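You operate a simulated robot arm through the tools that you are given. There is no shell and no other tool. Be economical: measure what you need, move in short steps, check, and stop when the job is done.

You are at the controls of a simulated robot arm. One attempt, no reset.

Task
Leak-test the white gasket in the tester, then sort it by the result.
Fine: green tray for PASS, red tray for FAIL; vent before you unlatch; the lid goes on the black mat.

The check looks at the end state, three seconds after you hand in, the way a careful person would. Anything else that was tipped, shoved, dropped, spilled or broken makes it a failure. Lids that push on must go on centred and level and be pressed home; caps that screw on are set level and turned clockwise until they are tight.

Robot
A 6-joint arm with a two-finger parallel gripper, fixed in place. Base frame: the origin is at the foot of the arm, x ahead of it, y to its left, z up; the work surface is at about z = 0. Lengths are in m, angles in rad, forces in N, time in s.
With the tool pointing down near the work surface it reaches from about 0.14 to 0.58 m from the base axis. Its first joint turns from -1.152 to 1.152 rad. Payload 2.1 kg.
The tool frame sits at the grasp point between the pads (the TCP): z along the fingers, y along the line on which they close. The tips reach 0.03 m beyond it. Largest opening 0.094 m; finger width 0.028, thickness 0.01; the body of the gripper, 0.05 by 0.096 m, starts 0.055 m behind the TCP.
Orientation is that of the tool frame in the base frame, as [roll, pitch, yaw] about the fixed x, y, z axes, in that order (R = Rz(yaw) Ry(pitch) Rx(roll)). With the fingers straight down and closing along the base's y, the tool's x points along the base's -x, its y along +y and its z along -z.

Tools
- The arm moves only by the tool jog_arm. Its argument "plan" is one flat list of numbers, 7 for each row, row after row: the shift along the base's x, y, z in units of 25 mm (1.0 is 25 mm), then the turn, a rotation vector about the base's x, y, z in units of 8 degrees (1.0 is 8 degrees), then the closure in counts, from 0 (fully open) to 255 (shut). In form: [x, y, z, rx, ry, rz, hand, x, y, z, rx, ry, rz, hand, ...]. A call has 1 to 10 rows; each row shifts and turns the commanded pose from where the row before left it. A call with a number of a shift or a turn outside -1 to 1 is refused whole. A row lasts 0.2 s, in which the tool goes at most 0.05 m and 0.15 rad; a call with a longer step from one row to the next is refused whole, and so is a gripper value outside its range. Where a pose cannot be reached the arm comes as near as it can. A force on the tool above 90 N (or 10 N above the force at the start of the call, whichever is more), or a blocked arm, ends the call early, and 0.2 s more pass. Each finger travels about 0.072 m/s and halts on what it meets, pressing with about 33 N; the grip force reading is that of the motor and also rises with nothing between the fingers. The clock runs only during rows and for 0.2 s after the last one: add rows that do not move to give the fingers time. The reply holds the time, the measured pose of the TCP, the force on the tool along the base axes, the opening and the grip force, in the units named above and with some noise, with the torque about the TCP (base axes, N m) and any sound that the robot's microphone picked up, and new pictures: "show" is both (left out), scene, wrist or none.
- Cameras (640 x 400 px; columns grow to the right, rows downward): "scene" is fixed at [0.0513, -0.3644, 0.4971]; the picture's right is [0.83, -0.56, 0.00], its down [-0.25, -0.38, -0.89] and it looks along [0.50, 0.74, -0.45] (base axes); focal length 214 px, centre (320, 200). "wrist" rides on the gripper at [0.076, 0.014, -0.103] in the tool frame; the picture's right is [-0.18, 0.98, 0.00], its down [-0.75, -0.14, -0.64] and it looks along [-0.63, -0.12, 0.77] (tool axes); focal length 243 px, centre (320, 200). There is no depth. A picture from a camera that has moved, and an enlarged one, comes with that camera's place and axes in the base frame and with its lens.
- inspect(camera, box): a new picture of the part [left, top, right, bottom] of that camera's present view, enlarged. No time passes.
- hand_in(): hands the job in; it is judged then, once.

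Go step by step. Nothing tells you positions but the pictures and the camera data: compare them with the known pose of the tool, close in by small moves and look again before you grip or let go. The budget is 120 turns and 200 pictures, counting those below and the enlarged ones. Unless the task says otherwise, let go and move clear before handing in, and close with one line.

The tools are called after "Call:" as name(argument=value, ...) on one line, values as JSON. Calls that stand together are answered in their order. jog_arm: Moves the arm, as the interface text tells. Its arguments: {"type":"object","properties":{"plan":{"type":"array"},"show":{"type":"string","enum":["both","scene","wrist","none"]}},"required":["plan"]} The other tools are called the same way: inspect (camera, box) takes an enlarged picture of a part of a camera's view; hand_in () hands the job in.

At the start:

```text
time: 0.0
tool_pos: [0.2613, -0.1395, 0.4062]
tcp_rot: [-3.141, 0.003, 3.141]
ft_force: [0.6, -0.5, 0.1]
torque: [-0.03, 0.02, 0.01]
width: 0.0941
finger_force: 0.2
```

scene: 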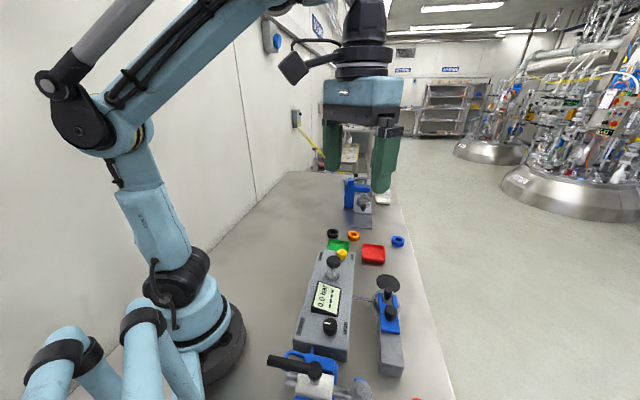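
wrist: 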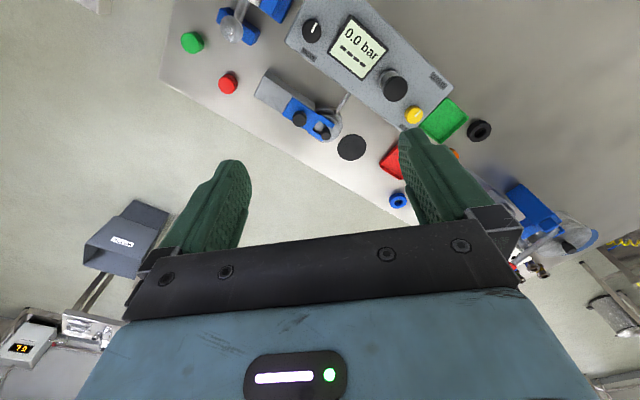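

I see a console with a gauge, knobs, trays and a clamp-type tester; I need a closer look before moving.

Call:
inspect(camera="scene", box=[260, 220, 440, 400])

Call:
inspect(camera="wrist", box=[160, 0, 500, 210])

Call:
inspect(camera="scene", box=[300, 160, 430, 270])

```text
2.22 times, centred on (350, 310) of scene
camera zoom: at [0.0513, -0.3644, 0.4971], right [0.83, -0.56, 0.0], down [-0.25, -0.38, -0.89], along [0.5, 0.74, -0.45], focal length 477 px, centre (253, -44)
```

zoom: 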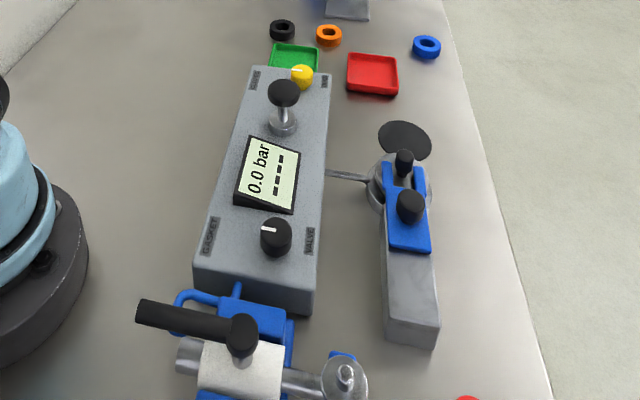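

```text
1.88 times, centred on (330, 105) of wrist
camera zoom: at [0.1849, -0.1249, 0.5085], right [0.18, 0.98, 0.0], down [0.75, -0.14, 0.64], along [0.63, -0.12, -0.77], focal length 457 px, centre (301, 379)
```

zoom: 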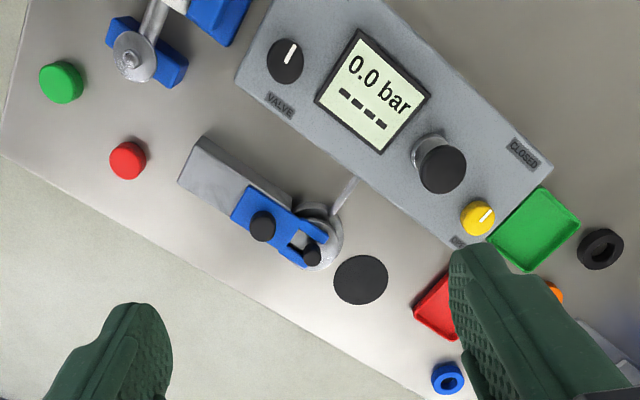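

```text
3.64 times, centred on (365, 215) of scene
camera zoom: at [0.0513, -0.3644, 0.4971], right [0.83, -0.56, 0.0], down [-0.25, -0.38, -0.89], along [0.5, 0.74, -0.45], focal length 780 px, centre (156, 146)
```

zoom: 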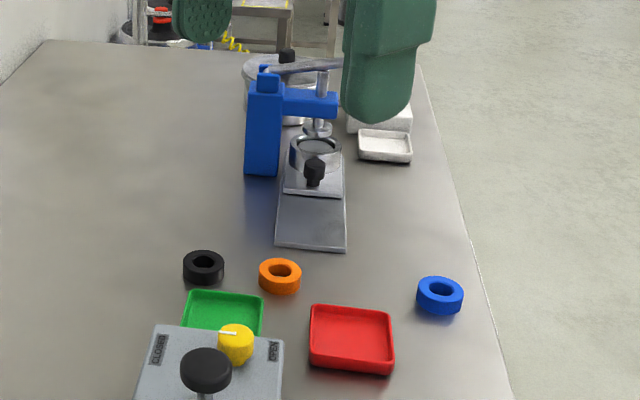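

The tester seems to be the grey block with the blue latch near (0.38, -0.16), the mat is near (0.465, -0.104). I'll come lower for a better look.

Call:
jog_arm(plan=[-0.3, -0.3, -1, 0, 0, 0, 0, -0.3, -0.3, -1, 0, 0, 0, 0, -0.3, -0.3, -1, 0, 0, 0, 0, -0.3, -0.3, -1, 0, 0, 0, 0, -0.3, -0.3, -1, 0, 0, 0, 0, -0.3, -0.3, -1, 0, 0, 0, 0])

```text
time: 1.4
tool_pos: [0.2161, -0.185, 0.2569]
tcp_rot: [3.141, 0.002, -3.14]
ft_force: [-1.1, -0.3, 0.6]
torque: [0.0, 0.02, 0.0]
width: 0.0939
finger_force: 0.1
camera wrist: at [0.1398, -0.1698, 0.3583], right [0.18, 0.98, 0.0], down [0.75, -0.14, 0.64], along [0.63, -0.12, -0.77], focal length 243 px, centre (320, 200)
```

scene: 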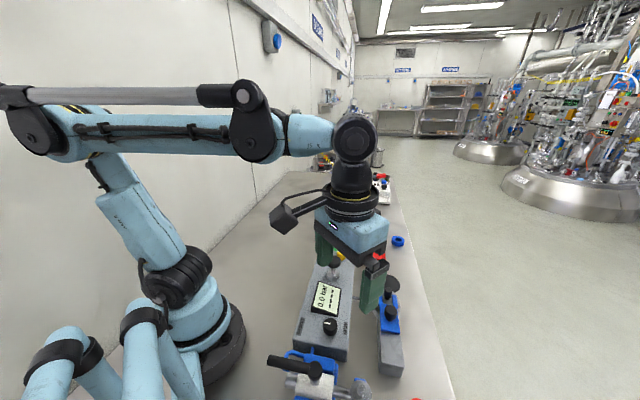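
wrist: 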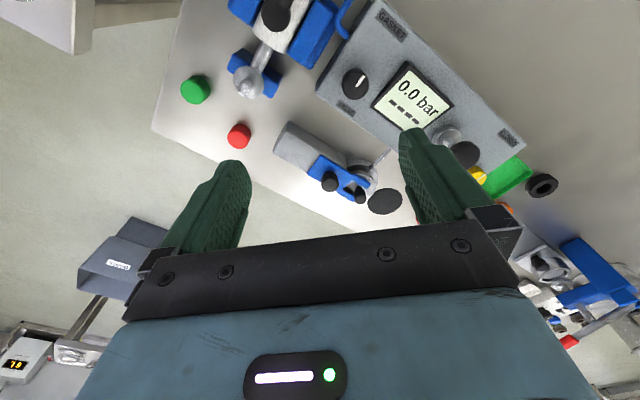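

Call:
inspect(camera="wrist", box=[260, 90, 420, 230])

Call:
inspect(camera="wrist", box=[320, 0, 560, 200])

Call:
inspect(camera="scene", box=[360, 260, 420, 390])

```text
2.86 times, centred on (340, 160) of wrist
camera zoom: at [0.1398, -0.1698, 0.3583], right [0.18, 0.98, 0.0], down [0.75, -0.14, 0.64], along [0.63, -0.12, -0.77], focal length 693 px, centre (263, 314)
```

zoom: 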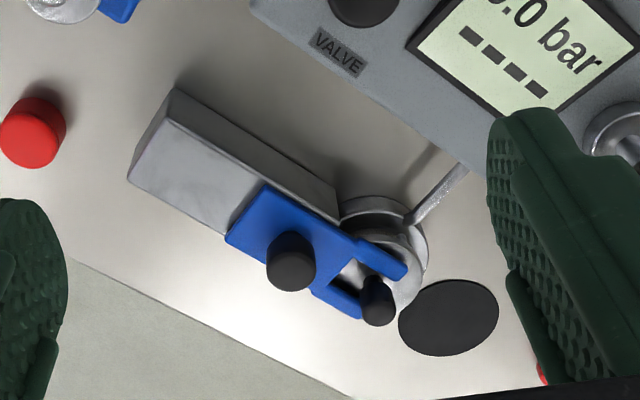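

```text
2.00 times, centred on (440, 100) of wrist
camera zoom: at [0.1398, -0.1698, 0.3583], right [0.18, 0.98, 0.0], down [0.75, -0.14, 0.64], along [0.63, -0.12, -0.77], focal length 485 px, centre (80, 400)
```

zoom: 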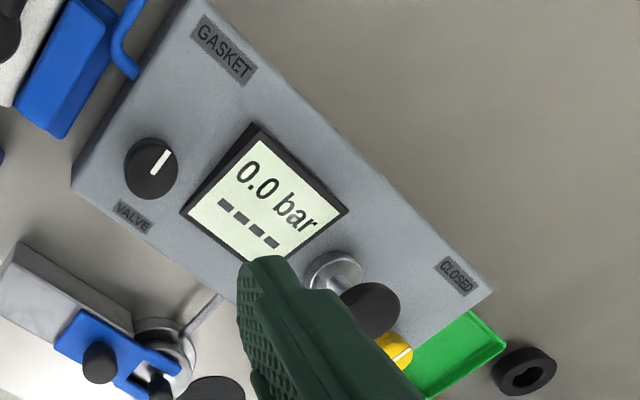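

```text
3.08 times, centred on (390, 325) of scene
camera zoom: at [0.0513, -0.3643, 0.4971], right [0.83, -0.56, 0.0], down [-0.25, -0.38, -0.89], along [0.5, 0.74, -0.45], focal length 660 px, centre (105, -185)
```

zoom: 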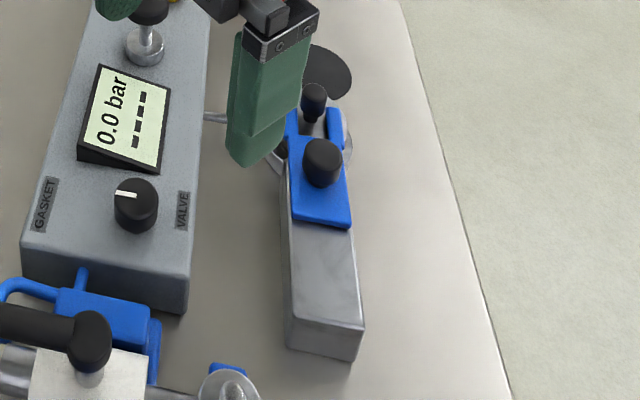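

The lid is held by a blue sliding fork on a 45° axis; selector points to GASKET, vent to CLOSED. Next I go above the pump plunger (about 0.307, -0.041, 0.124) with closed fingers.

Call:
jog_arm(plan=[0.6, 0.96, 0, 0, 0, 0, 255, 0.6, 0.96, 0, 0, 0, 0, 255, 0.6, 0.96, 0, 0, 0, 0, 255, 0.6, 0.96, 0, 0, 0, 0, 255, 0.6, 0.96, -0.6, 0, 0, 0, 255, 0.6, 0.96, -0.6, 0, 0, 0, 255, 0, 0, -0.6, 0, 0, 0, 255])

```text
time: 3.0
tool_pos: [0.3066, -0.0403, 0.2115]
tcp_rot: [3.141, 0.003, -3.141]
ft_force: [-0.4, -0.5, 0.5]
torque: [0.01, 0.0, 0.02]
width: 0.0
finger_force: 33.5
camera wrist: at [0.23, -0.0256, 0.3132], right [0.18, 0.98, 0.0], down [0.75, -0.14, 0.64], along [0.63, -0.12, -0.77], focal length 243 px, centre (320, 200)
```

scene: 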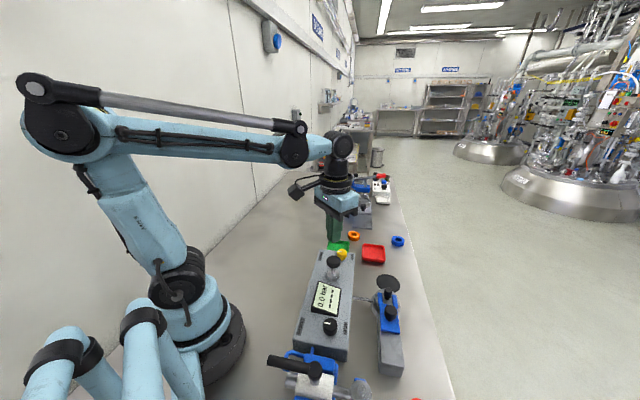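
wrist: 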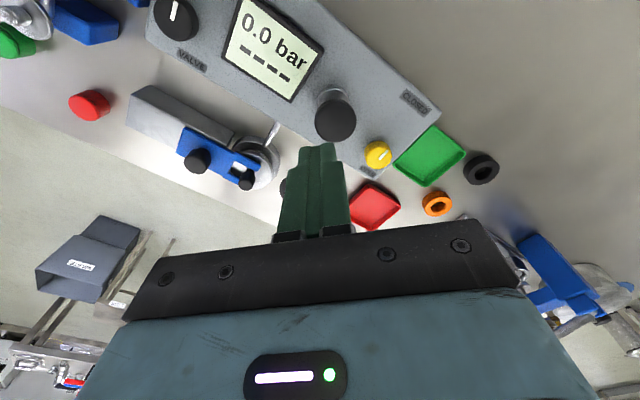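

Pump knob is about 8 mm further to +y than the tool. I adjust and descend to just above it.

Call:
jog_arm(plan=[0, 0.35, -0.6, 0, 0, 0, 255, 0, 0, -0.6, 0, 0, 0, 255, 0, 0, -0.5, 0, 0, 0, 255])

Call:
inspect(camera="scene", box=[290, 210, 390, 290])

```text
time: 3.8
tool_pos: [0.3066, -0.0313, 0.1676]
tcp_rot: [3.14, 0.0, -3.141]
ft_force: [-0.2, -0.4, 0.0]
torque: [0.01, 0.0, 0.01]
width: 0.0001
finger_force: 32.4
camera wrist: at [0.2301, -0.0167, 0.2703], right [0.18, 0.98, 0.0], down [0.75, -0.14, 0.64], along [0.63, -0.12, -0.77], focal length 243 px, centre (320, 200)
```

scene: 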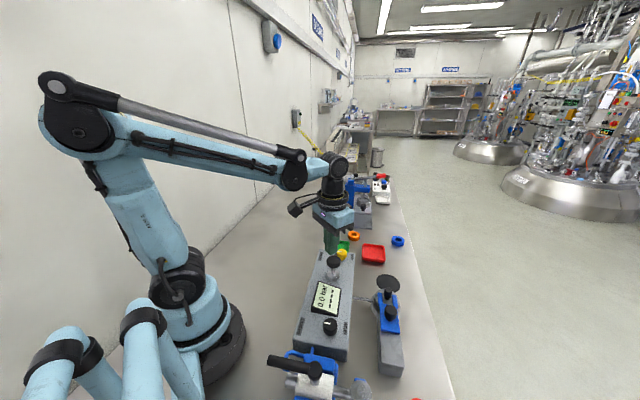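
wrist: 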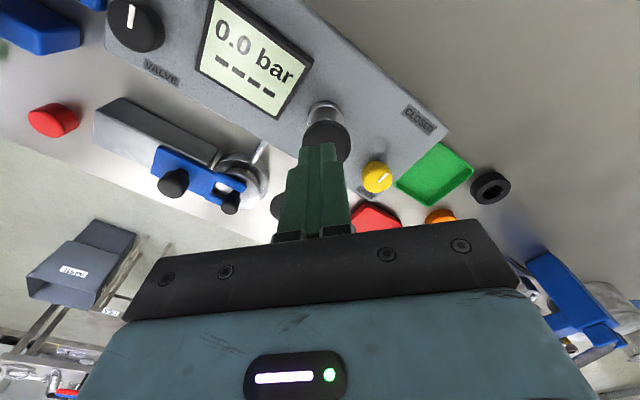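

```text
5.00 times, centred on (340, 250) of scene
camera zoom: at [0.0513, -0.3643, 0.4971], right [0.83, -0.56, 0.0], down [-0.25, -0.38, -0.89], along [0.5, 0.74, -0.45], focal length 1072 px, centre (220, -50)
```

zoom: 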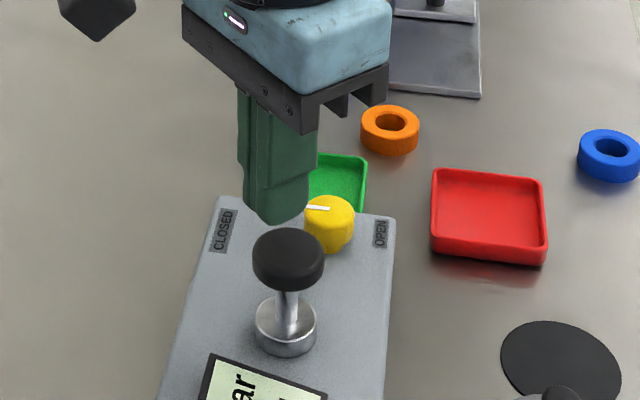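

Tip is close to above the knob. I lower gently to contact and check.

Call:
jog_arm(plan=[0, -0.12, -0.2, 0, 0, 0, 255, 0, 0, -0.2, 0, 0, 0, 255, 0, 0, -0.1, 0, 0, 0, 255])

Call:
inspect(camera="scene", box=[290, 210, 390, 290])

```text
time: 4.6
tool_pos: [0.3068, -0.0343, 0.1559]
tcp_rot: [3.14, 0.003, -3.14]
ft_force: [-1.0, 0.0, -0.5]
torque: [-0.01, 0.03, -0.01]
width: 0.0
finger_force: 32.9
camera wrist: at [0.2299, -0.0198, 0.2585], right [0.18, 0.98, 0.0], down [0.75, -0.14, 0.64], along [0.63, -0.12, -0.77], focal length 243 px, centre (320, 200)
```

scene: 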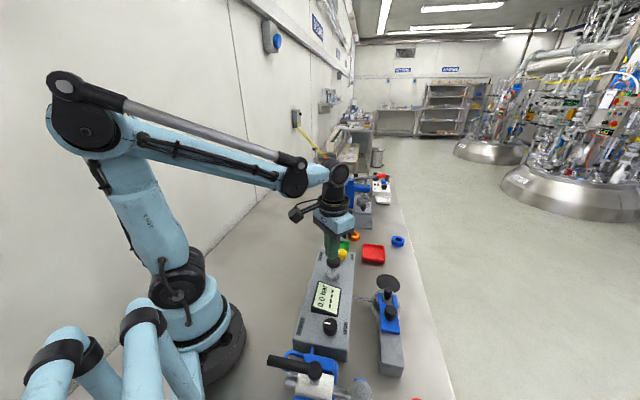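
wrist: 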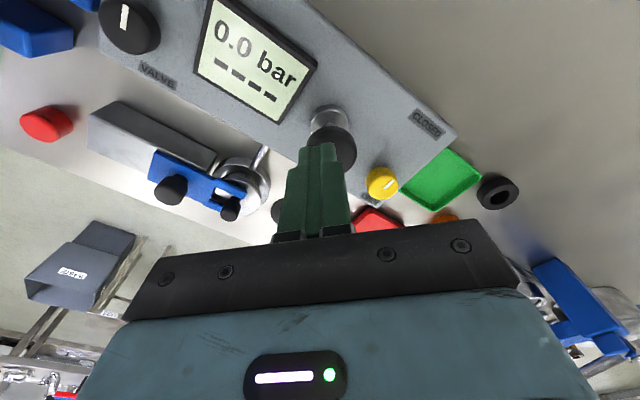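

```text
5.00 times, centred on (340, 250) of scene
camera zoom: at [0.0513, -0.3644, 0.4971], right [0.83, -0.56, 0.0], down [-0.25, -0.38, -0.89], along [0.5, 0.74, -0.45], focal length 1072 px, centre (220, -50)
```

zoom: 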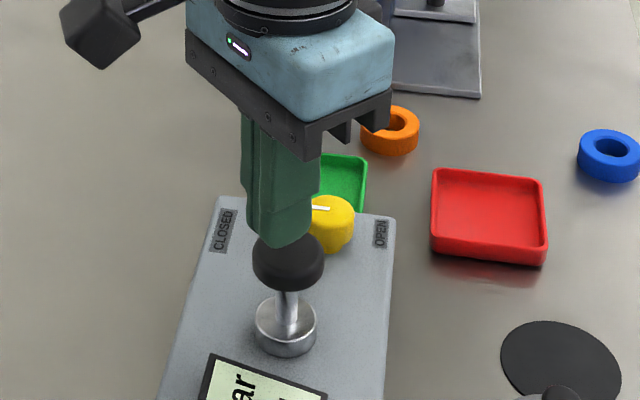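

Comparing columns in both cameras, I'm off by about (+7, +5) mm. Correct and press down to contact.

Call:
jog_arm(plan=[0.3, 0.2, 0, 0, 0, 0, 255, 0, 0, -0.2, 0, 0, 0, 255, 0, 0, -0.2, 0, 0, 0, 255, 0, 0, -0.2, 0, 0, 0, 255])

Call:
inspect(camera="scene", box=[290, 210, 390, 290])

```text
time: 5.6
tool_pos: [0.3137, -0.0302, 0.1406]
tcp_rot: [-3.141, 0.002, 3.141]
ft_force: [-0.9, -0.6, -0.5]
torque: [0.03, -0.02, 0.03]
width: 0.0
finger_force: 33.2
camera wrist: at [0.2375, -0.0153, 0.2432], right [0.18, 0.98, 0.0], down [0.75, -0.14, 0.64], along [0.63, -0.12, -0.77], focal length 243 px, centre (320, 200)
```

scene: 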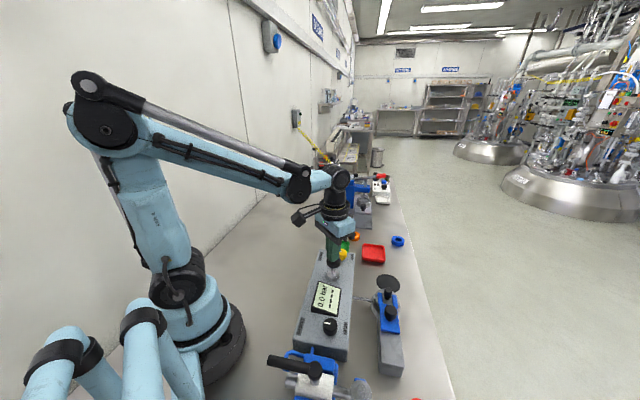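
wrist: 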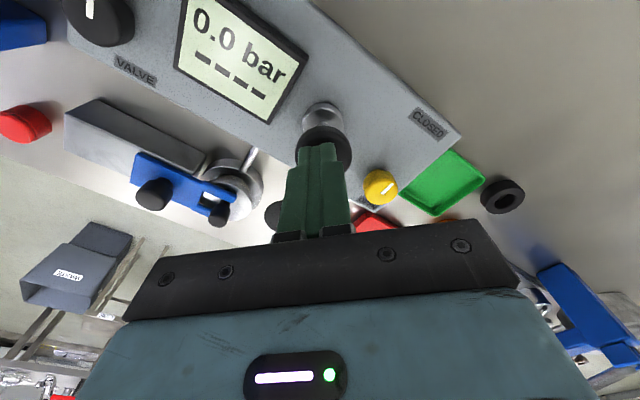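

```text
5.00 times, centred on (340, 250) of scene
camera zoom: at [0.0513, -0.3644, 0.4971], right [0.83, -0.56, 0.0], down [-0.25, -0.38, -0.89], along [0.5, 0.74, -0.45], focal length 1072 px, centre (220, -50)
```

zoom: 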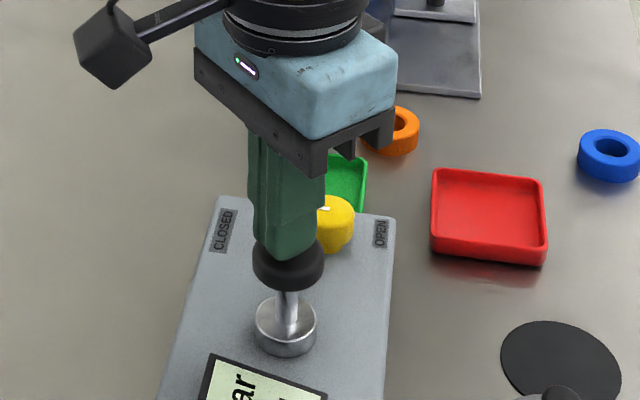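

Well centred now and nearly touching. I press down in small steps.

Call:
jog_arm(plan=[0, 0.1, -0.15, 0, 0, 0, 255, 0, 0, -0.15, 0, 0, 0, 255, 0, 0, -0.15, 0, 0, 0, 255, 0, 0, -0.15, 0, 0, 0, 255, 0, 0, -0.15, 0, 0, 0, 255])

```text
time: 6.8
tool_pos: [0.3134, -0.0267, 0.1218]
tcp_rot: [-3.141, 0.0, -3.141]
ft_force: [-0.2, 2.8, 3.8]
torque: [0.07, 0.05, -0.02]
width: 0.0001
finger_force: 32.7
camera wrist: at [0.2373, -0.0125, 0.2242], right [0.18, 0.98, 0.0], down [0.75, -0.14, 0.64], along [0.63, -0.12, -0.77], focal length 243 px, centre (320, 200)
```

scene: 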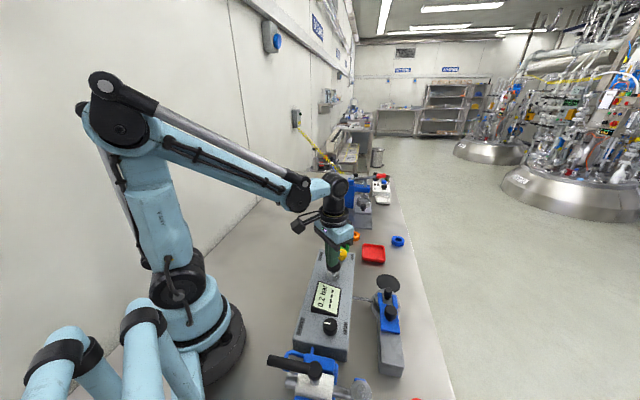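
wrist: 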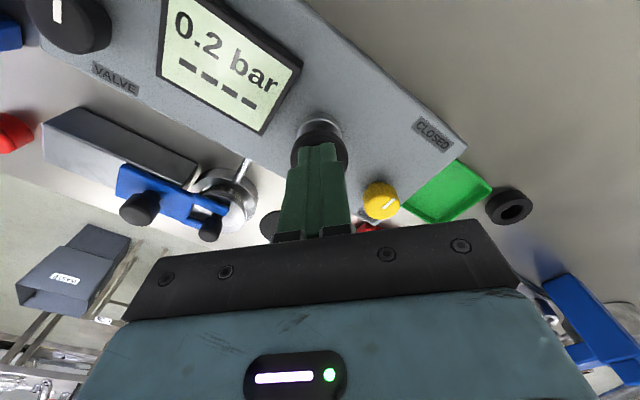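

Pressure rises (0.2 bar). I continue the stroke.

Call:
jog_arm(plan=[0, 0, -0.15, 0, 0, 0, 255, 0, 0, -0.15, 0, 0, 0, 255, 0, 0, -0.15, 0, 0, 0, 255, 0, 0, -0.15, 0, 0, 0, 255], show="wrist")

```text
time: 7.8
tool_pos: [0.3143, -0.0263, 0.1064]
tcp_rot: [3.14, 0.001, -3.141]
ft_force: [-3.9, 1.5, 16.7]
torque: [0.01, 0.07, 0.02]
width: 0.0
finger_force: 32.7
camera wrist: at [0.2373, -0.0125, 0.2098], right [0.18, 0.98, 0.0], down [0.75, -0.14, 0.64], along [0.63, -0.12, -0.77], focal length 243 px, centre (320, 200)
```

wrist: 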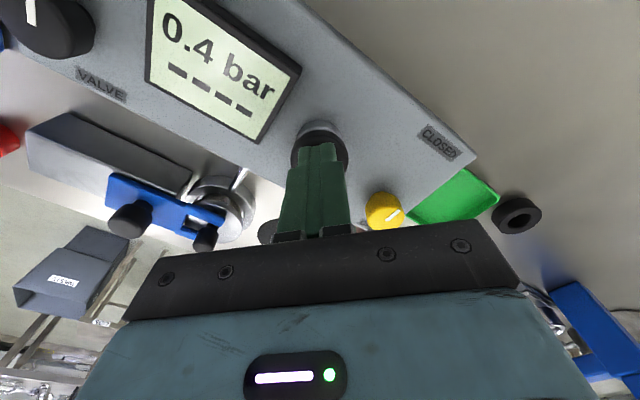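

0.4 bar, near the end of stroke. I raise and do another stroke.

Call:
jog_arm(plan=[0, 0, 0.4, 0, 0, 0, 255, 0, 0, 0.5, 0, 0, 0, 255, 0, 0, 0.5, 0, 0, 0, 255, 0, 0, 0, 0, 0, 0, 255], show="wrist")

```text
time: 8.8
tool_pos: [0.3146, -0.0266, 0.1425]
tcp_rot: [3.141, 0.002, 3.141]
ft_force: [0.5, 0.3, -0.8]
torque: [0.0, -0.02, -0.03]
width: 0.0
finger_force: 32.6
camera wrist: at [0.2378, -0.0126, 0.2447], right [0.18, 0.98, 0.0], down [0.75, -0.14, 0.64], along [0.63, -0.12, -0.77], focal length 243 px, centre (320, 200)
```

wrist: 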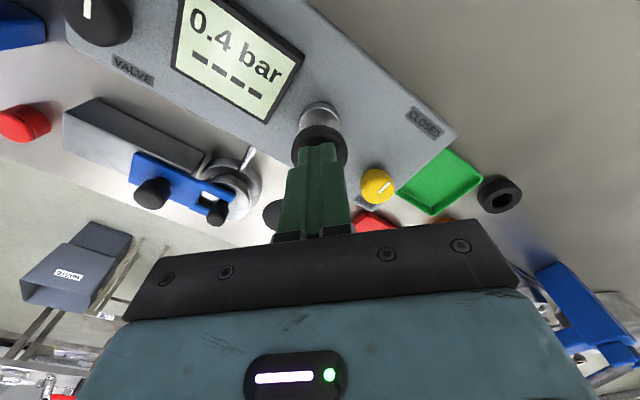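

Pressure holds at 0.4 and the plunger springs back. Another stroke, full.

Call:
jog_arm(plan=[0, 0, -0.4, 0, 0, 0, 255, 0, 0, -0.4, 0, 0, 0, 255, 0, 0, -0.4, 0, 0, 0, 255, 0, 0, -0.2, 0, 0, 0, 255, 0, 0, 0.4, 0, 0, 0, 255, 0, 0, 0.5, 0, 0, 0, 255, 0, 0, 0.5, 0, 0, 0, 255], show="wrist")

```text
time: 10.4
tool_pos: [0.3139, -0.0264, 0.1418]
tcp_rot: [-3.141, -0.001, -3.141]
ft_force: [0.7, -0.4, 0.1]
torque: [0.03, 0.0, 0.03]
width: 0.0001
finger_force: 33.1
camera wrist: at [0.237, -0.0126, 0.2451], right [0.18, 0.98, 0.0], down [0.75, -0.14, 0.64], along [0.63, -0.12, -0.77], focal length 243 px, centre (320, 200)
```

wrist: 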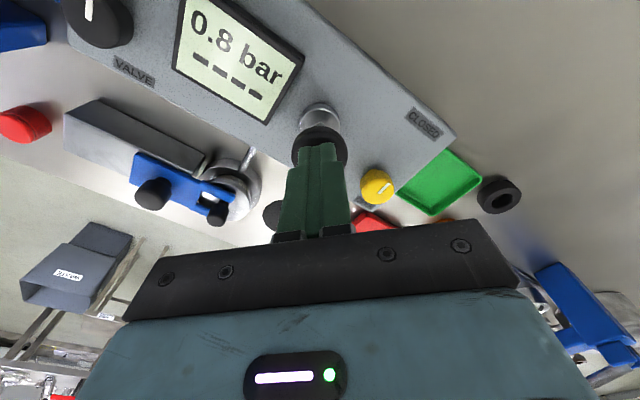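

0.4 bar per stroke, now 0.8. Another stroke.

Call:
jog_arm(plan=[0, 0, -0.4, 0, 0, 0, 255, 0, 0, -0.4, 0, 0, 0, 255, 0, 0, -0.4, 0, 0, 0, 255, 0, 0, -0.2, 0, 0, 0, 255, 0, 0, 0.4, 0, 0, 0, 255, 0, 0, 0.5, 0, 0, 0, 255, 0, 0, 0.5, 0, 0, 0, 255], show="wrist")

```text
time: 12.0
tool_pos: [0.3142, -0.026, 0.1417]
tcp_rot: [-3.141, 0.003, -3.141]
ft_force: [0.5, -0.6, 0.0]
torque: [0.0, -0.01, 0.04]
width: 0.0
finger_force: 33.4
camera wrist: at [0.2376, -0.0125, 0.2445], right [0.18, 0.98, 0.0], down [0.75, -0.14, 0.64], along [0.63, -0.12, -0.77], focal length 243 px, centre (320, 200)
```

wrist: 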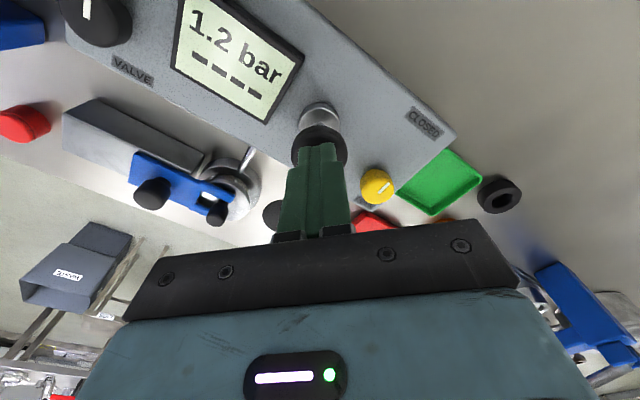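

1.2 bar; still no verdict, so another stroke.

Call:
jog_arm(plan=[0, 0, -0.4, 0, 0, 0, 255, 0, 0, -0.4, 0, 0, 0, 255, 0, 0, -0.4, 0, 0, 0, 255, 0, 0, -0.2, 0, 0, 0, 255, 0, 0, 0.4, 0, 0, 0, 255, 0, 0, 0.5, 0, 0, 0, 255, 0, 0, 0.5, 0, 0, 0, 255], show="wrist")

```text
time: 13.6
tool_pos: [0.3135, -0.0271, 0.143]
tcp_rot: [-3.14, -0.001, 3.141]
ft_force: [0.3, -0.3, 0.5]
torque: [-0.01, 0.01, 0.01]
width: 0.0
finger_force: 33.3
camera wrist: at [0.2372, -0.0122, 0.2445], right [0.18, 0.98, 0.0], down [0.75, -0.14, 0.64], along [0.63, -0.12, -0.77], focal length 243 px, centre (320, 200)
```

wrist: 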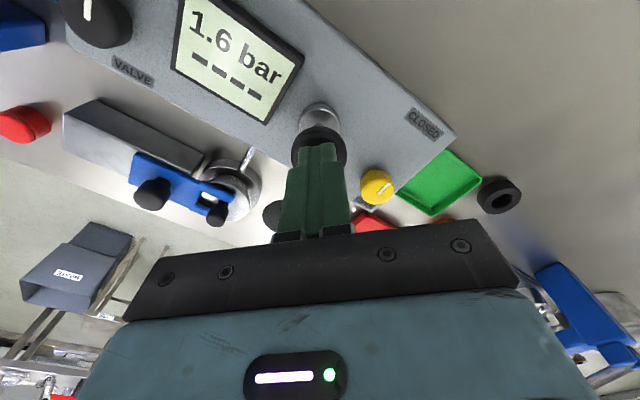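

1.6 bar. One more stroke, then see.

Call:
jog_arm(plan=[0, 0, -0.4, 0, 0, 0, 255, 0, 0, -0.4, 0, 0, 0, 255, 0, 0, -0.4, 0, 0, 0, 255, 0, 0, -0.2, 0, 0, 0, 255, 0, 0, 0.4, 0, 0, 0, 255, 0, 0, 0.5, 0, 0, 0, 255, 0, 0, 0.5, 0, 0, 0, 255, 0, 0, 0, 0, 0, 0, 255, 0, 0, 0, 0, 0, 0, 255], show="wrist")

```text
time: 15.6
tool_pos: [0.314, -0.0267, 0.142]
tcp_rot: [3.14, 0.002, 3.141]
ft_force: [1.1, 0.5, 0.5]
torque: [-0.02, 0.0, -0.01]
width: 0.0001
finger_force: 32.9
camera wrist: at [0.2373, -0.0123, 0.2444], right [0.18, 0.98, 0.0], down [0.75, -0.14, 0.64], along [0.63, -0.12, -0.77], focal length 243 px, centre (320, 200)
```

wrist: 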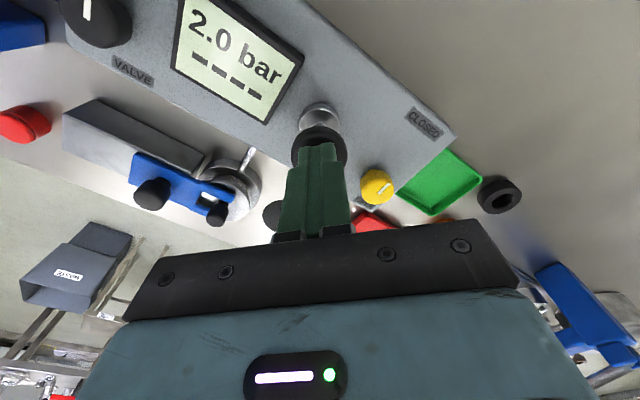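

2.0 bar. I wait 2 s with the tool raised to see whether a verdict appears.

Call:
jog_arm(plan=[0, 0, 0.3, 0, 0, 0, 255, 0, 0, 0, 0, 0, 0, 255, 0, 0, 0, 0, 0, 0, 255, 0, 0, 0, 0, 0, 0, 255, 0, 0, 0, 0, 0, 0, 255, 0, 0, 0, 0, 0, 0, 255, 0, 0, 0, 0, 0, 0, 255, 0, 0, 0, 0, 0, 0, 255, 0, 0, 0, 0, 0, 0, 255, 0, 0, 0, 0, 0, 0, 255], show="wrist")

```text
time: 17.8
tool_pos: [0.3144, -0.0256, 0.149]
tcp_rot: [-3.142, 0.002, -3.141]
ft_force: [0.0, -0.3, -0.1]
torque: [0.02, 0.02, -0.03]
width: 0.0
finger_force: 32.6
camera wrist: at [0.2374, -0.0122, 0.2516], right [0.18, 0.98, 0.0], down [0.75, -0.14, 0.64], along [0.63, -0.12, -0.77], focal length 243 px, centre (320, 200)
```

wrist: 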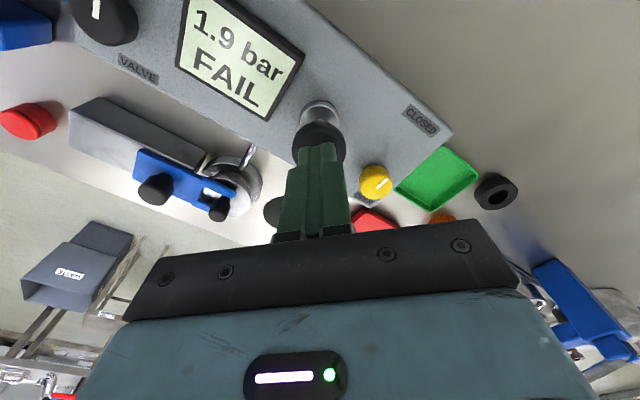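

FAIL is shown. I verify that the selector really points at GASKET.

Call:
inspect(camera="scene", box=[280, 270, 370, 370])

Call:
inspect(camera="wrist", box=[60, 0, 310, 140])

Call:
inspect(camera="scene", box=[310, 225, 410, 305])

```text
4.00 times, centred on (325, 320) of scene
camera zoom: at [0.0513, -0.3644, 0.4971], right [0.83, -0.56, 0.0], down [-0.25, -0.38, -0.89], along [0.5, 0.74, -0.45], focal length 858 px, centre (300, -280)
```

zoom: 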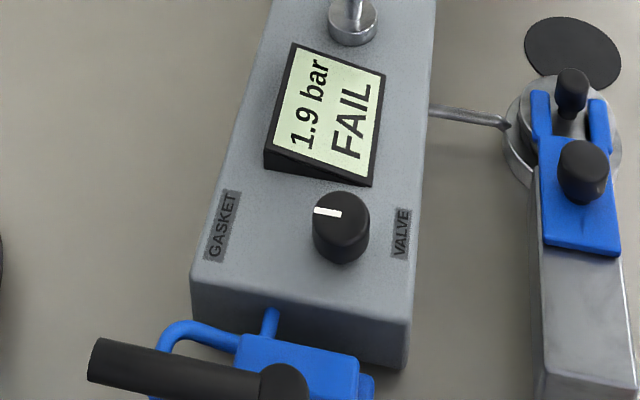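

```text
2.56 times, centred on (185, 70) of wrist
camera zoom: at [0.2374, -0.0122, 0.2516], right [0.18, 0.98, 0.0], down [0.75, -0.14, 0.64], along [0.63, -0.12, -0.77], focal length 621 px, centre (666, 533)
```

zoom: 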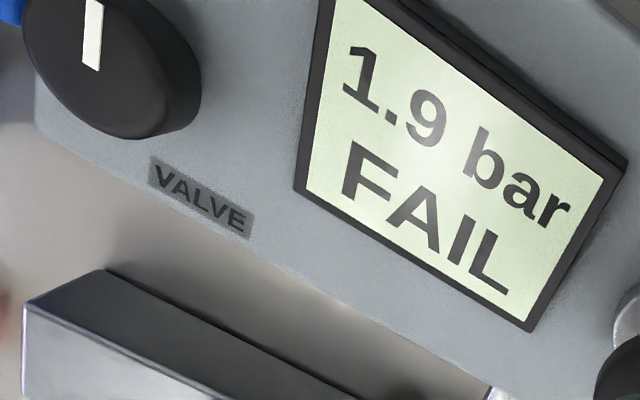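

```text
5.00 times, centred on (360, 265) of scene
camera zoom: at [0.0513, -0.3644, 0.4971], right [0.83, -0.56, 0.0], down [-0.25, -0.38, -0.89], along [0.5, 0.74, -0.45], focal length 1072 px, centre (120, -125)
```

zoom: 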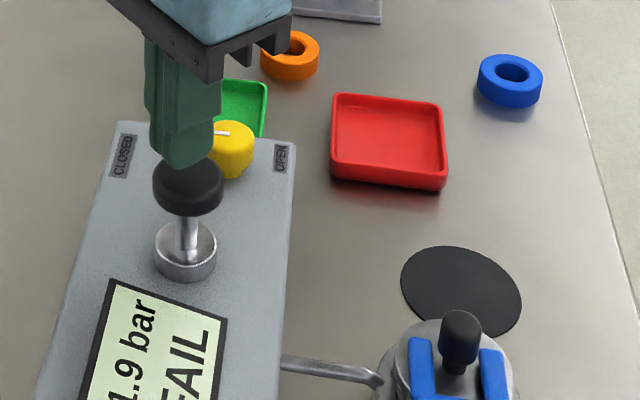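

Selector is on GASKET, so the result is FAIL → red tray. Next I vent: move above the yellow knob (about 0.370, 0.010), gripper half open.

Call:
jog_arm(plan=[0, 0, 0.6, 0, 0, 0, 255, 0.75, 0.5, 0.4, 0, 0, 0, 150, 0.75, 0.5, 0, 0, 0, 0, 125, 0.7, 0.4, 0, 0, 0, 0, 125, 0, 0, -0.6, 0, 0, 0, 125, 0, 0, -0.6, 0, 0, 0, 125, 0, 0, -0.4, 0, 0, 0, 125])

Call:
inspect(camera="scene", box=[300, 200, 400, 280])

```text
time: 19.4
tool_pos: [0.3695, 0.007, 0.1341]
tcp_rot: [3.141, 0.002, -3.141]
ft_force: [0.3, 0.4, -0.8]
torque: [-0.03, -0.02, -0.04]
width: 0.0481
finger_force: 0.0
camera wrist: at [0.2927, 0.0227, 0.2366], right [0.18, 0.98, 0.0], down [0.75, -0.14, 0.64], along [0.63, -0.12, -0.77], focal length 243 px, centre (320, 200)
```

scene: 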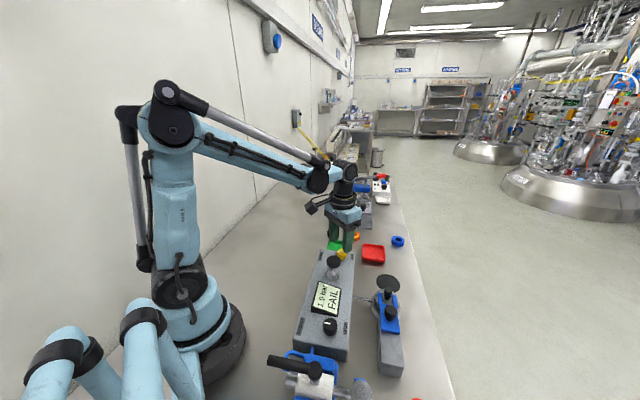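
wrist: 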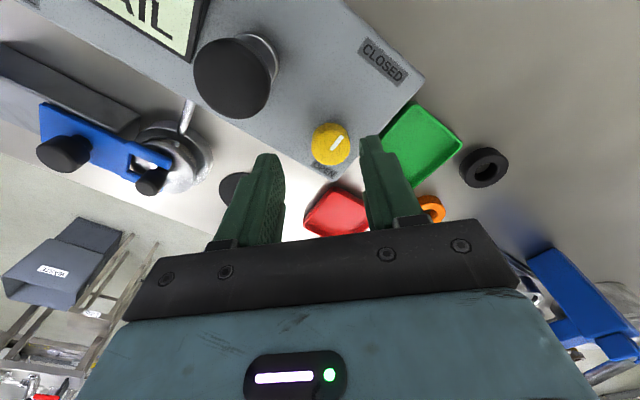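

```text
5.00 times, centred on (350, 240) of scene
camera zoom: at [0.0513, -0.3644, 0.4971], right [0.83, -0.56, 0.0], down [-0.25, -0.38, -0.89], along [0.5, 0.74, -0.45], focal length 1072 px, centre (170, 0)
```

zoom: 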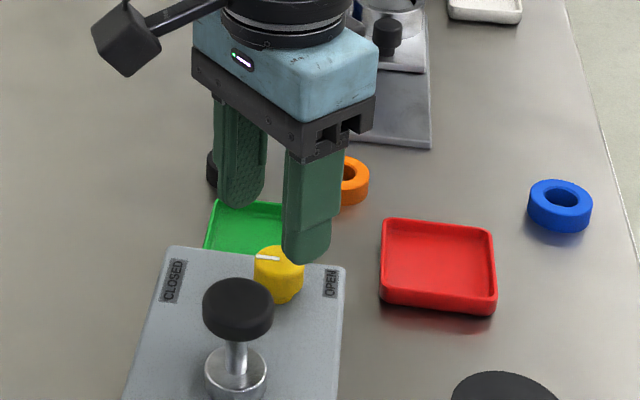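

Correcting by (+10, +7) mm, and pre-rotating the gripper clockwise so that I have turning range.

Call:
jog_arm(plan=[0.38, 0.3, 0, 0, 0, -1, 125, 0, 0, 0, 0, 0, -1, 125, 0, 0, 0, 0, 0, -1, 125, 0, 0, 0, 0, 0, -1, 125, 0, 0, 0, 0, 0, -1, 125, 0, 0, 0, 0, 0, -1, 125, 0, 0, -0.3, 0, 0, 0, 125, 0, 0, -0.3, 0, 0, 0, 125])

Call:
inspect(camera="scene", box=[300, 200, 400, 280])

```text
time: 21.2
tool_pos: [0.3784, 0.0152, 0.1207]
tcp_rot: [-3.141, 0.002, 2.303]
ft_force: [-0.4, -0.5, 0.8]
torque: [0.03, 0.01, -0.01]
width: 0.0478
finger_force: 0.1
camera wrist: at [0.3379, 0.0822, 0.2214], right [0.85, 0.52, 0.0], down [0.4, -0.65, 0.64], along [0.33, -0.55, -0.77], focal length 243 px, centre (320, 200)
```

scene: 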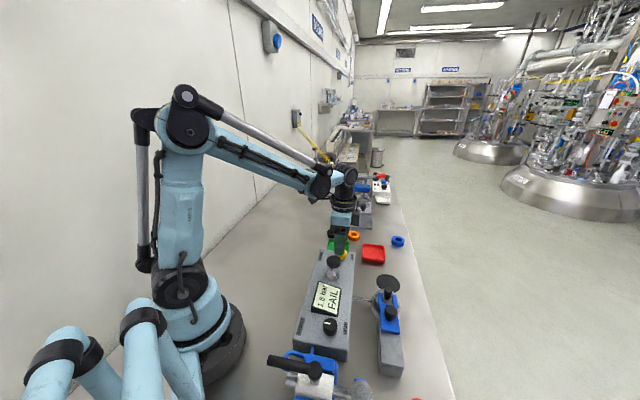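
wrist: 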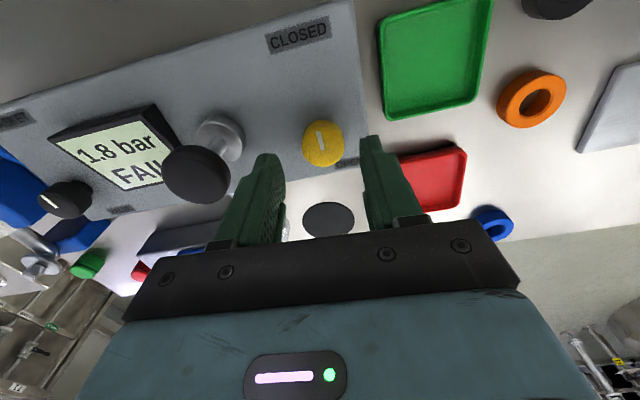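

```text
5.00 times, centred on (350, 240) of scene
camera zoom: at [0.0513, -0.3644, 0.4971], right [0.83, -0.56, 0.0], down [-0.25, -0.38, -0.89], along [0.5, 0.74, -0.45], focal length 1072 px, centre (170, 0)
```

zoom: 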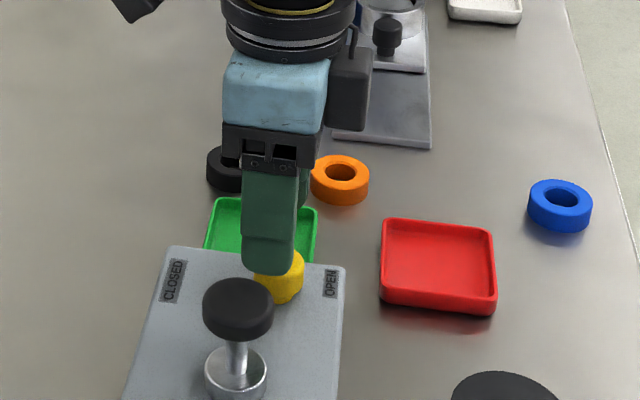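

Nearly centred. I shift +3 mm in y and descend around the knob.

Call:
jog_arm(plan=[0.04, 0.12, -0.4, 0, 0, 0, 125, 0, 0, -0.4, 0, 0, 0, 125, 0, 0, -0.4, 0, 0, 0, 125])

Call:
inspect(camera="scene", box=[300, 200, 400, 280])

```text
time: 22.0
tool_pos: [0.38, 0.0181, 0.09]
tcp_rot: [3.14, 0.001, 2.305]
ft_force: [-0.1, -0.4, -0.3]
torque: [0.01, 0.03, 0.02]
width: 0.0477
finger_force: 0.0
camera wrist: at [0.3389, 0.0849, 0.1917], right [0.85, 0.52, 0.0], down [0.4, -0.65, 0.64], along [0.34, -0.55, -0.77], focal length 243 px, centre (320, 200)
```

scene: 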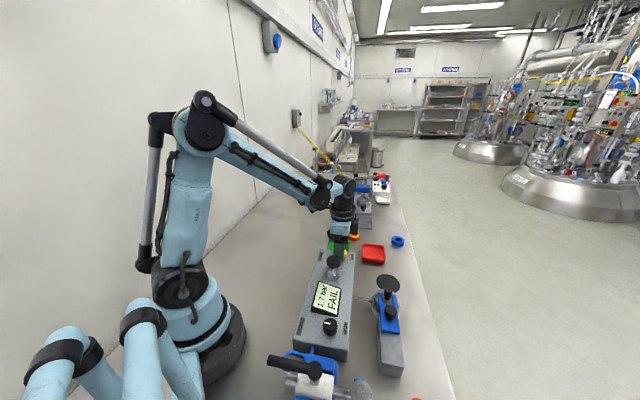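
wrist: 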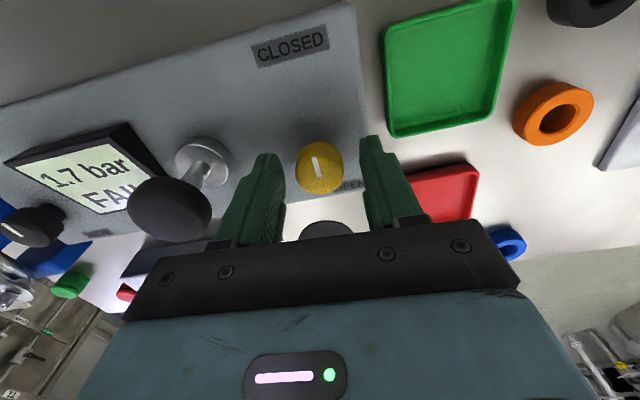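

```text
5.00 times, centred on (350, 240) of scene
camera zoom: at [0.0513, -0.3644, 0.4971], right [0.83, -0.56, 0.0], down [-0.25, -0.38, -0.89], along [0.5, 0.74, -0.45], focal length 1072 px, centre (170, 0)
```

zoom: 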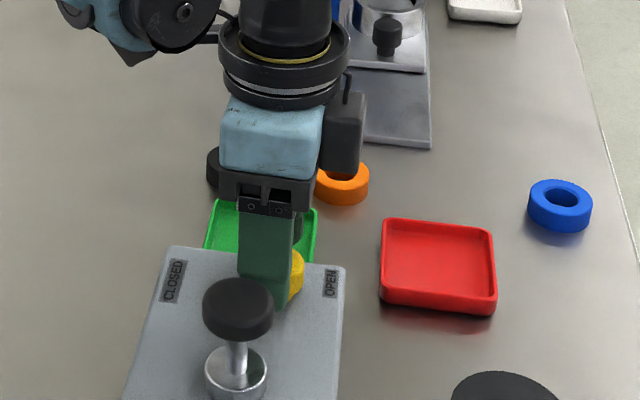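

The knob is centred between the fingers. I close on it.

Call:
jog_arm(plan=[0, 0, -0.15, 0, 0, 0, 180, 0, 0, 0, 0, 0, 0, 255, 0, 0, 0, 0, 0, 0, 255], show="wrist")

```text
time: 22.8
tool_pos: [0.38, 0.0172, 0.0849]
tcp_rot: [-3.138, 0.0, 2.305]
ft_force: [-15.3, -12.6, 15.8]
torque: [-0.17, 0.08, -0.14]
width: 0.0296
finger_force: 44.6
camera wrist: at [0.3385, 0.0844, 0.188], right [0.85, 0.52, 0.0], down [0.4, -0.65, 0.64], along [0.33, -0.55, -0.77], focal length 243 px, centre (320, 200)
```

wrist: 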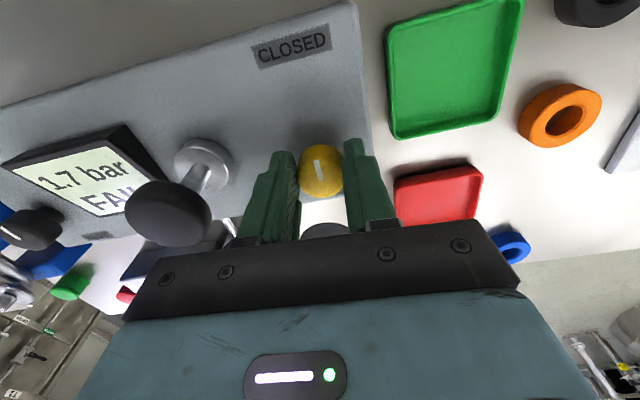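

Gripped with ~20 N side load; I relieve it by a millimetre and try turning counter-clockwise.

Call:
jog_arm(plan=[-0.06, -0.05, 0.08, 0, 0, 0, 255, 0, 0, 0, 0, 0, 1, 255, 0, 0, 0, 0, 0, 1, 255], show="wrist")

```text
time: 23.6
tool_pos: [0.3779, 0.0164, 0.0892]
tcp_rot: [-3.141, 0.001, 2.585]
ft_force: [-14.3, -10.4, -2.3]
torque: [-0.21, 0.26, -0.24]
width: 0.0287
finger_force: 45.3
camera wrist: at [0.3201, 0.0699, 0.1903], right [0.68, 0.74, 0.0], down [0.57, -0.52, 0.64], along [0.47, -0.44, -0.77], focal length 243 px, centre (320, 200)
```

wrist: 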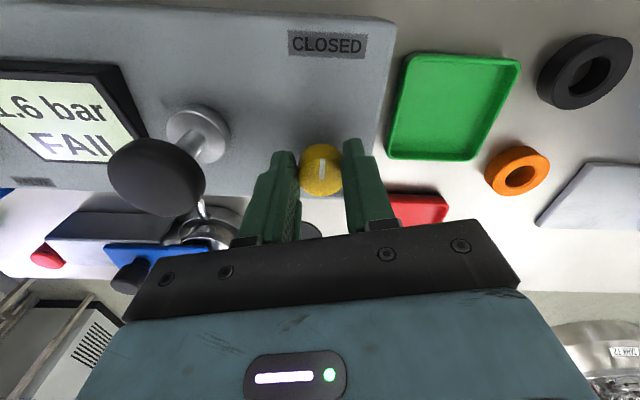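

The knob appears to turn with the gripper. Continue counter-clockwise.

Call:
jog_arm(plan=[-0.02, -0.02, 0, 0, 0, 1, 255, 0, 0, 0, 0, 0, 1, 255, 0, 0, 0, 0, 0, 1, 255, 0, 0, 0, 0, 0, 1, 255], show="wrist")

```text
time: 24.6
tool_pos: [0.3781, 0.0136, 0.0882]
tcp_rot: [-3.133, 0.002, -3.14]
ft_force: [-10.3, -29.6, -5.3]
torque: [-0.08, 0.01, -0.5]
width: 0.0286
finger_force: 44.9
camera wrist: at [0.3012, 0.0297, 0.1897], right [0.18, 0.98, -0.01], down [0.75, -0.14, 0.64], along [0.63, -0.12, -0.76], focal length 243 px, centre (320, 200)
```

wrist: 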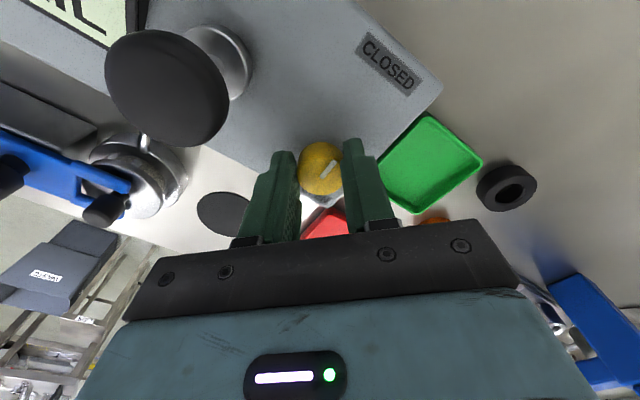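

The knob slipped against its stop (mark still at CLOSED), so it must turn clockwise. I'll go the other way.

Call:
jog_arm(plan=[-0.03, -0.08, 0, 0, 0, -1, 255, 0, 0, 0, 0, 0, -1, 255, 0, 0, 0, 0, 0, -1, 255, 0, 0, 0, 0, 0, -1, 255], show="wrist")

```text
time: 25.6
tool_pos: [0.3775, 0.0166, 0.087]
tcp_rot: [3.136, 0.005, 2.584]
ft_force: [17.6, 5.4, -14.1]
torque: [-0.73, -0.81, 0.05]
width: 0.0286
finger_force: 44.5
camera wrist: at [0.3203, 0.0688, 0.1899], right [0.68, 0.74, 0.01], down [0.56, -0.52, 0.64], along [0.48, -0.43, -0.76], focal length 243 px, centre (320, 200)
```

wrist: 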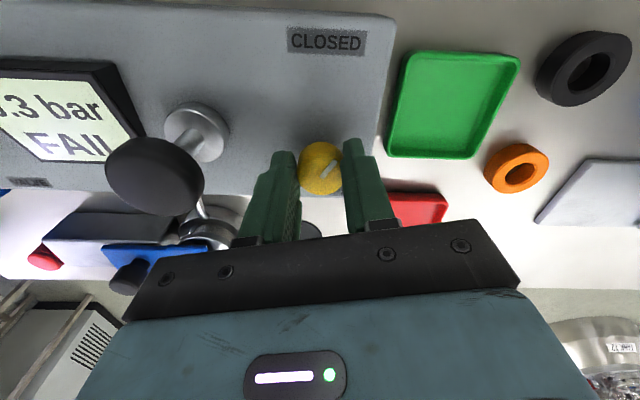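

It turns clockwise now and pressure is dropping. Continue.

Call:
jog_arm(plan=[0, 0, 0, 0, 0, -1, 255, 0, 0, 0, 0, 0, -1, 255, 0, 0, 0, 0, 0, -1, 255, 0, 0, 0, 0, 0, -1, 255, 0, 0, 0, 0, 0, -1, 255, 0, 0, 0, 0, 0, -1, 255], show="wrist")

```text
time: 27.0
tool_pos: [0.3806, 0.0186, 0.0879]
tcp_rot: [3.123, -0.007, 1.747]
ft_force: [49.6, 32.5, -7.1]
torque: [-0.02, -0.49, 0.21]
width: 0.0294
finger_force: 45.2
camera wrist: at [0.3792, 0.0946, 0.1909], right [1.0, -0.01, 0.02], down [-0.02, -0.77, 0.64], along [0.01, -0.64, -0.77], focal length 243 px, centre (320, 200)
```

wrist: 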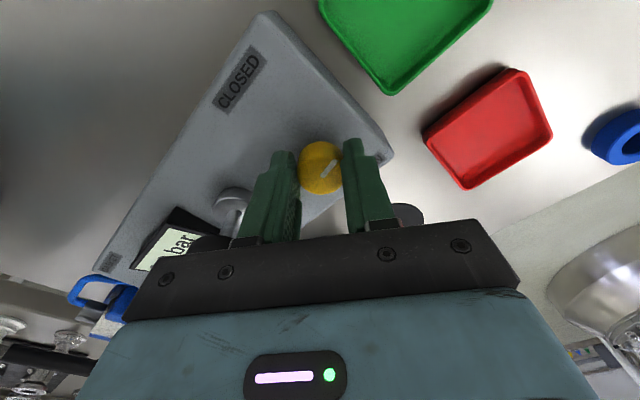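

Knob followed ~80°. I relieve the side load and keep turning.

Call:
jog_arm(plan=[0.08, 0.06, 0, 0, 0, 0, 255], show="none")

```text
time: 27.4
tool_pos: [0.3812, 0.0175, 0.088]
tcp_rot: [3.128, -0.006, 1.744]
ft_force: [33.6, 23.4, 2.1]
torque: [1.21, -0.46, 0.13]
width: 0.0289
finger_force: 45.1
```

Call:
jog_arm(plan=[0.1, 0.06, 0, 0, 0, 0, 255, 0.05, 0.03, 0, 0, 0, 0, 255], show="none")

```text
time: 28.0
tool_pos: [0.3808, 0.018, 0.0881]
tcp_rot: [3.142, 0.001, 1.744]
ft_force: [3.3, 6.8, 20.1]
torque: [1.09, -0.17, 0.01]
width: 0.0288
finger_force: 44.8
```

Side load relieved. Turning on clockwise.

Call:
jog_arm(plan=[0, 0, 0, 0, 0, -1, 255, 0, 0, 0, 0, 0, -1, 255, 0, 0, 0, 0, 0, -1, 255, 0, 0, 0, 0, 0, -1, 255, 0, 0, 0, 0, 0, -1, 255])

Call:
inspect(camera="scene", box=[290, 220, 390, 320])

```text
time: 29.2
tool_pos: [0.3826, 0.0169, 0.0875]
tcp_rot: [3.136, 0.003, 1.043]
ft_force: [18.3, -10.2, 5.6]
torque: [-1.05, 0.42, 0.07]
width: 0.0286
finger_force: 45.1
camera wrist: at [0.4338, 0.0768, 0.1898], right [0.76, -0.65, 0.01], down [-0.5, -0.58, 0.64], along [-0.42, -0.49, -0.77], focal length 243 px, centre (320, 200)
```

scene: 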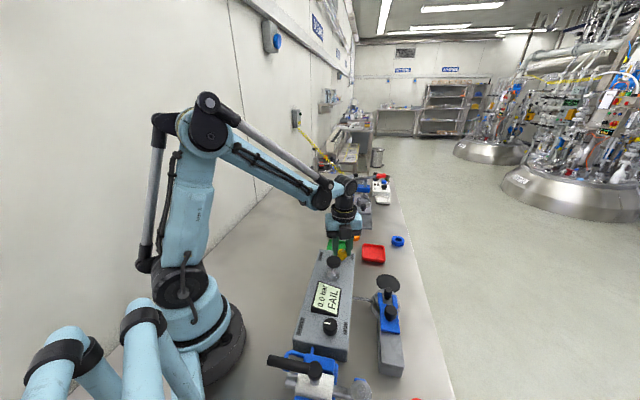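
wrist: 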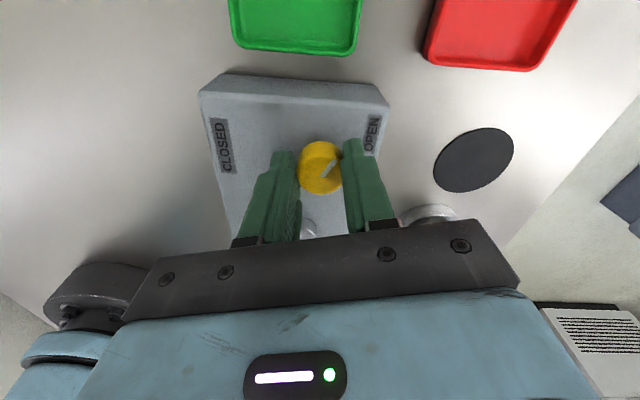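

```text
4.00 times, centred on (340, 270) of scene
camera zoom: at [0.0513, -0.3644, 0.4971], right [0.83, -0.56, 0.0], down [-0.25, -0.38, -0.89], along [0.5, 0.74, -0.45], focal length 858 px, centre (240, -80)
```

zoom: 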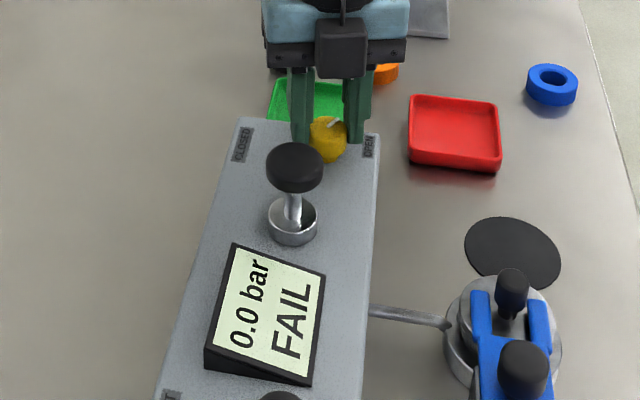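

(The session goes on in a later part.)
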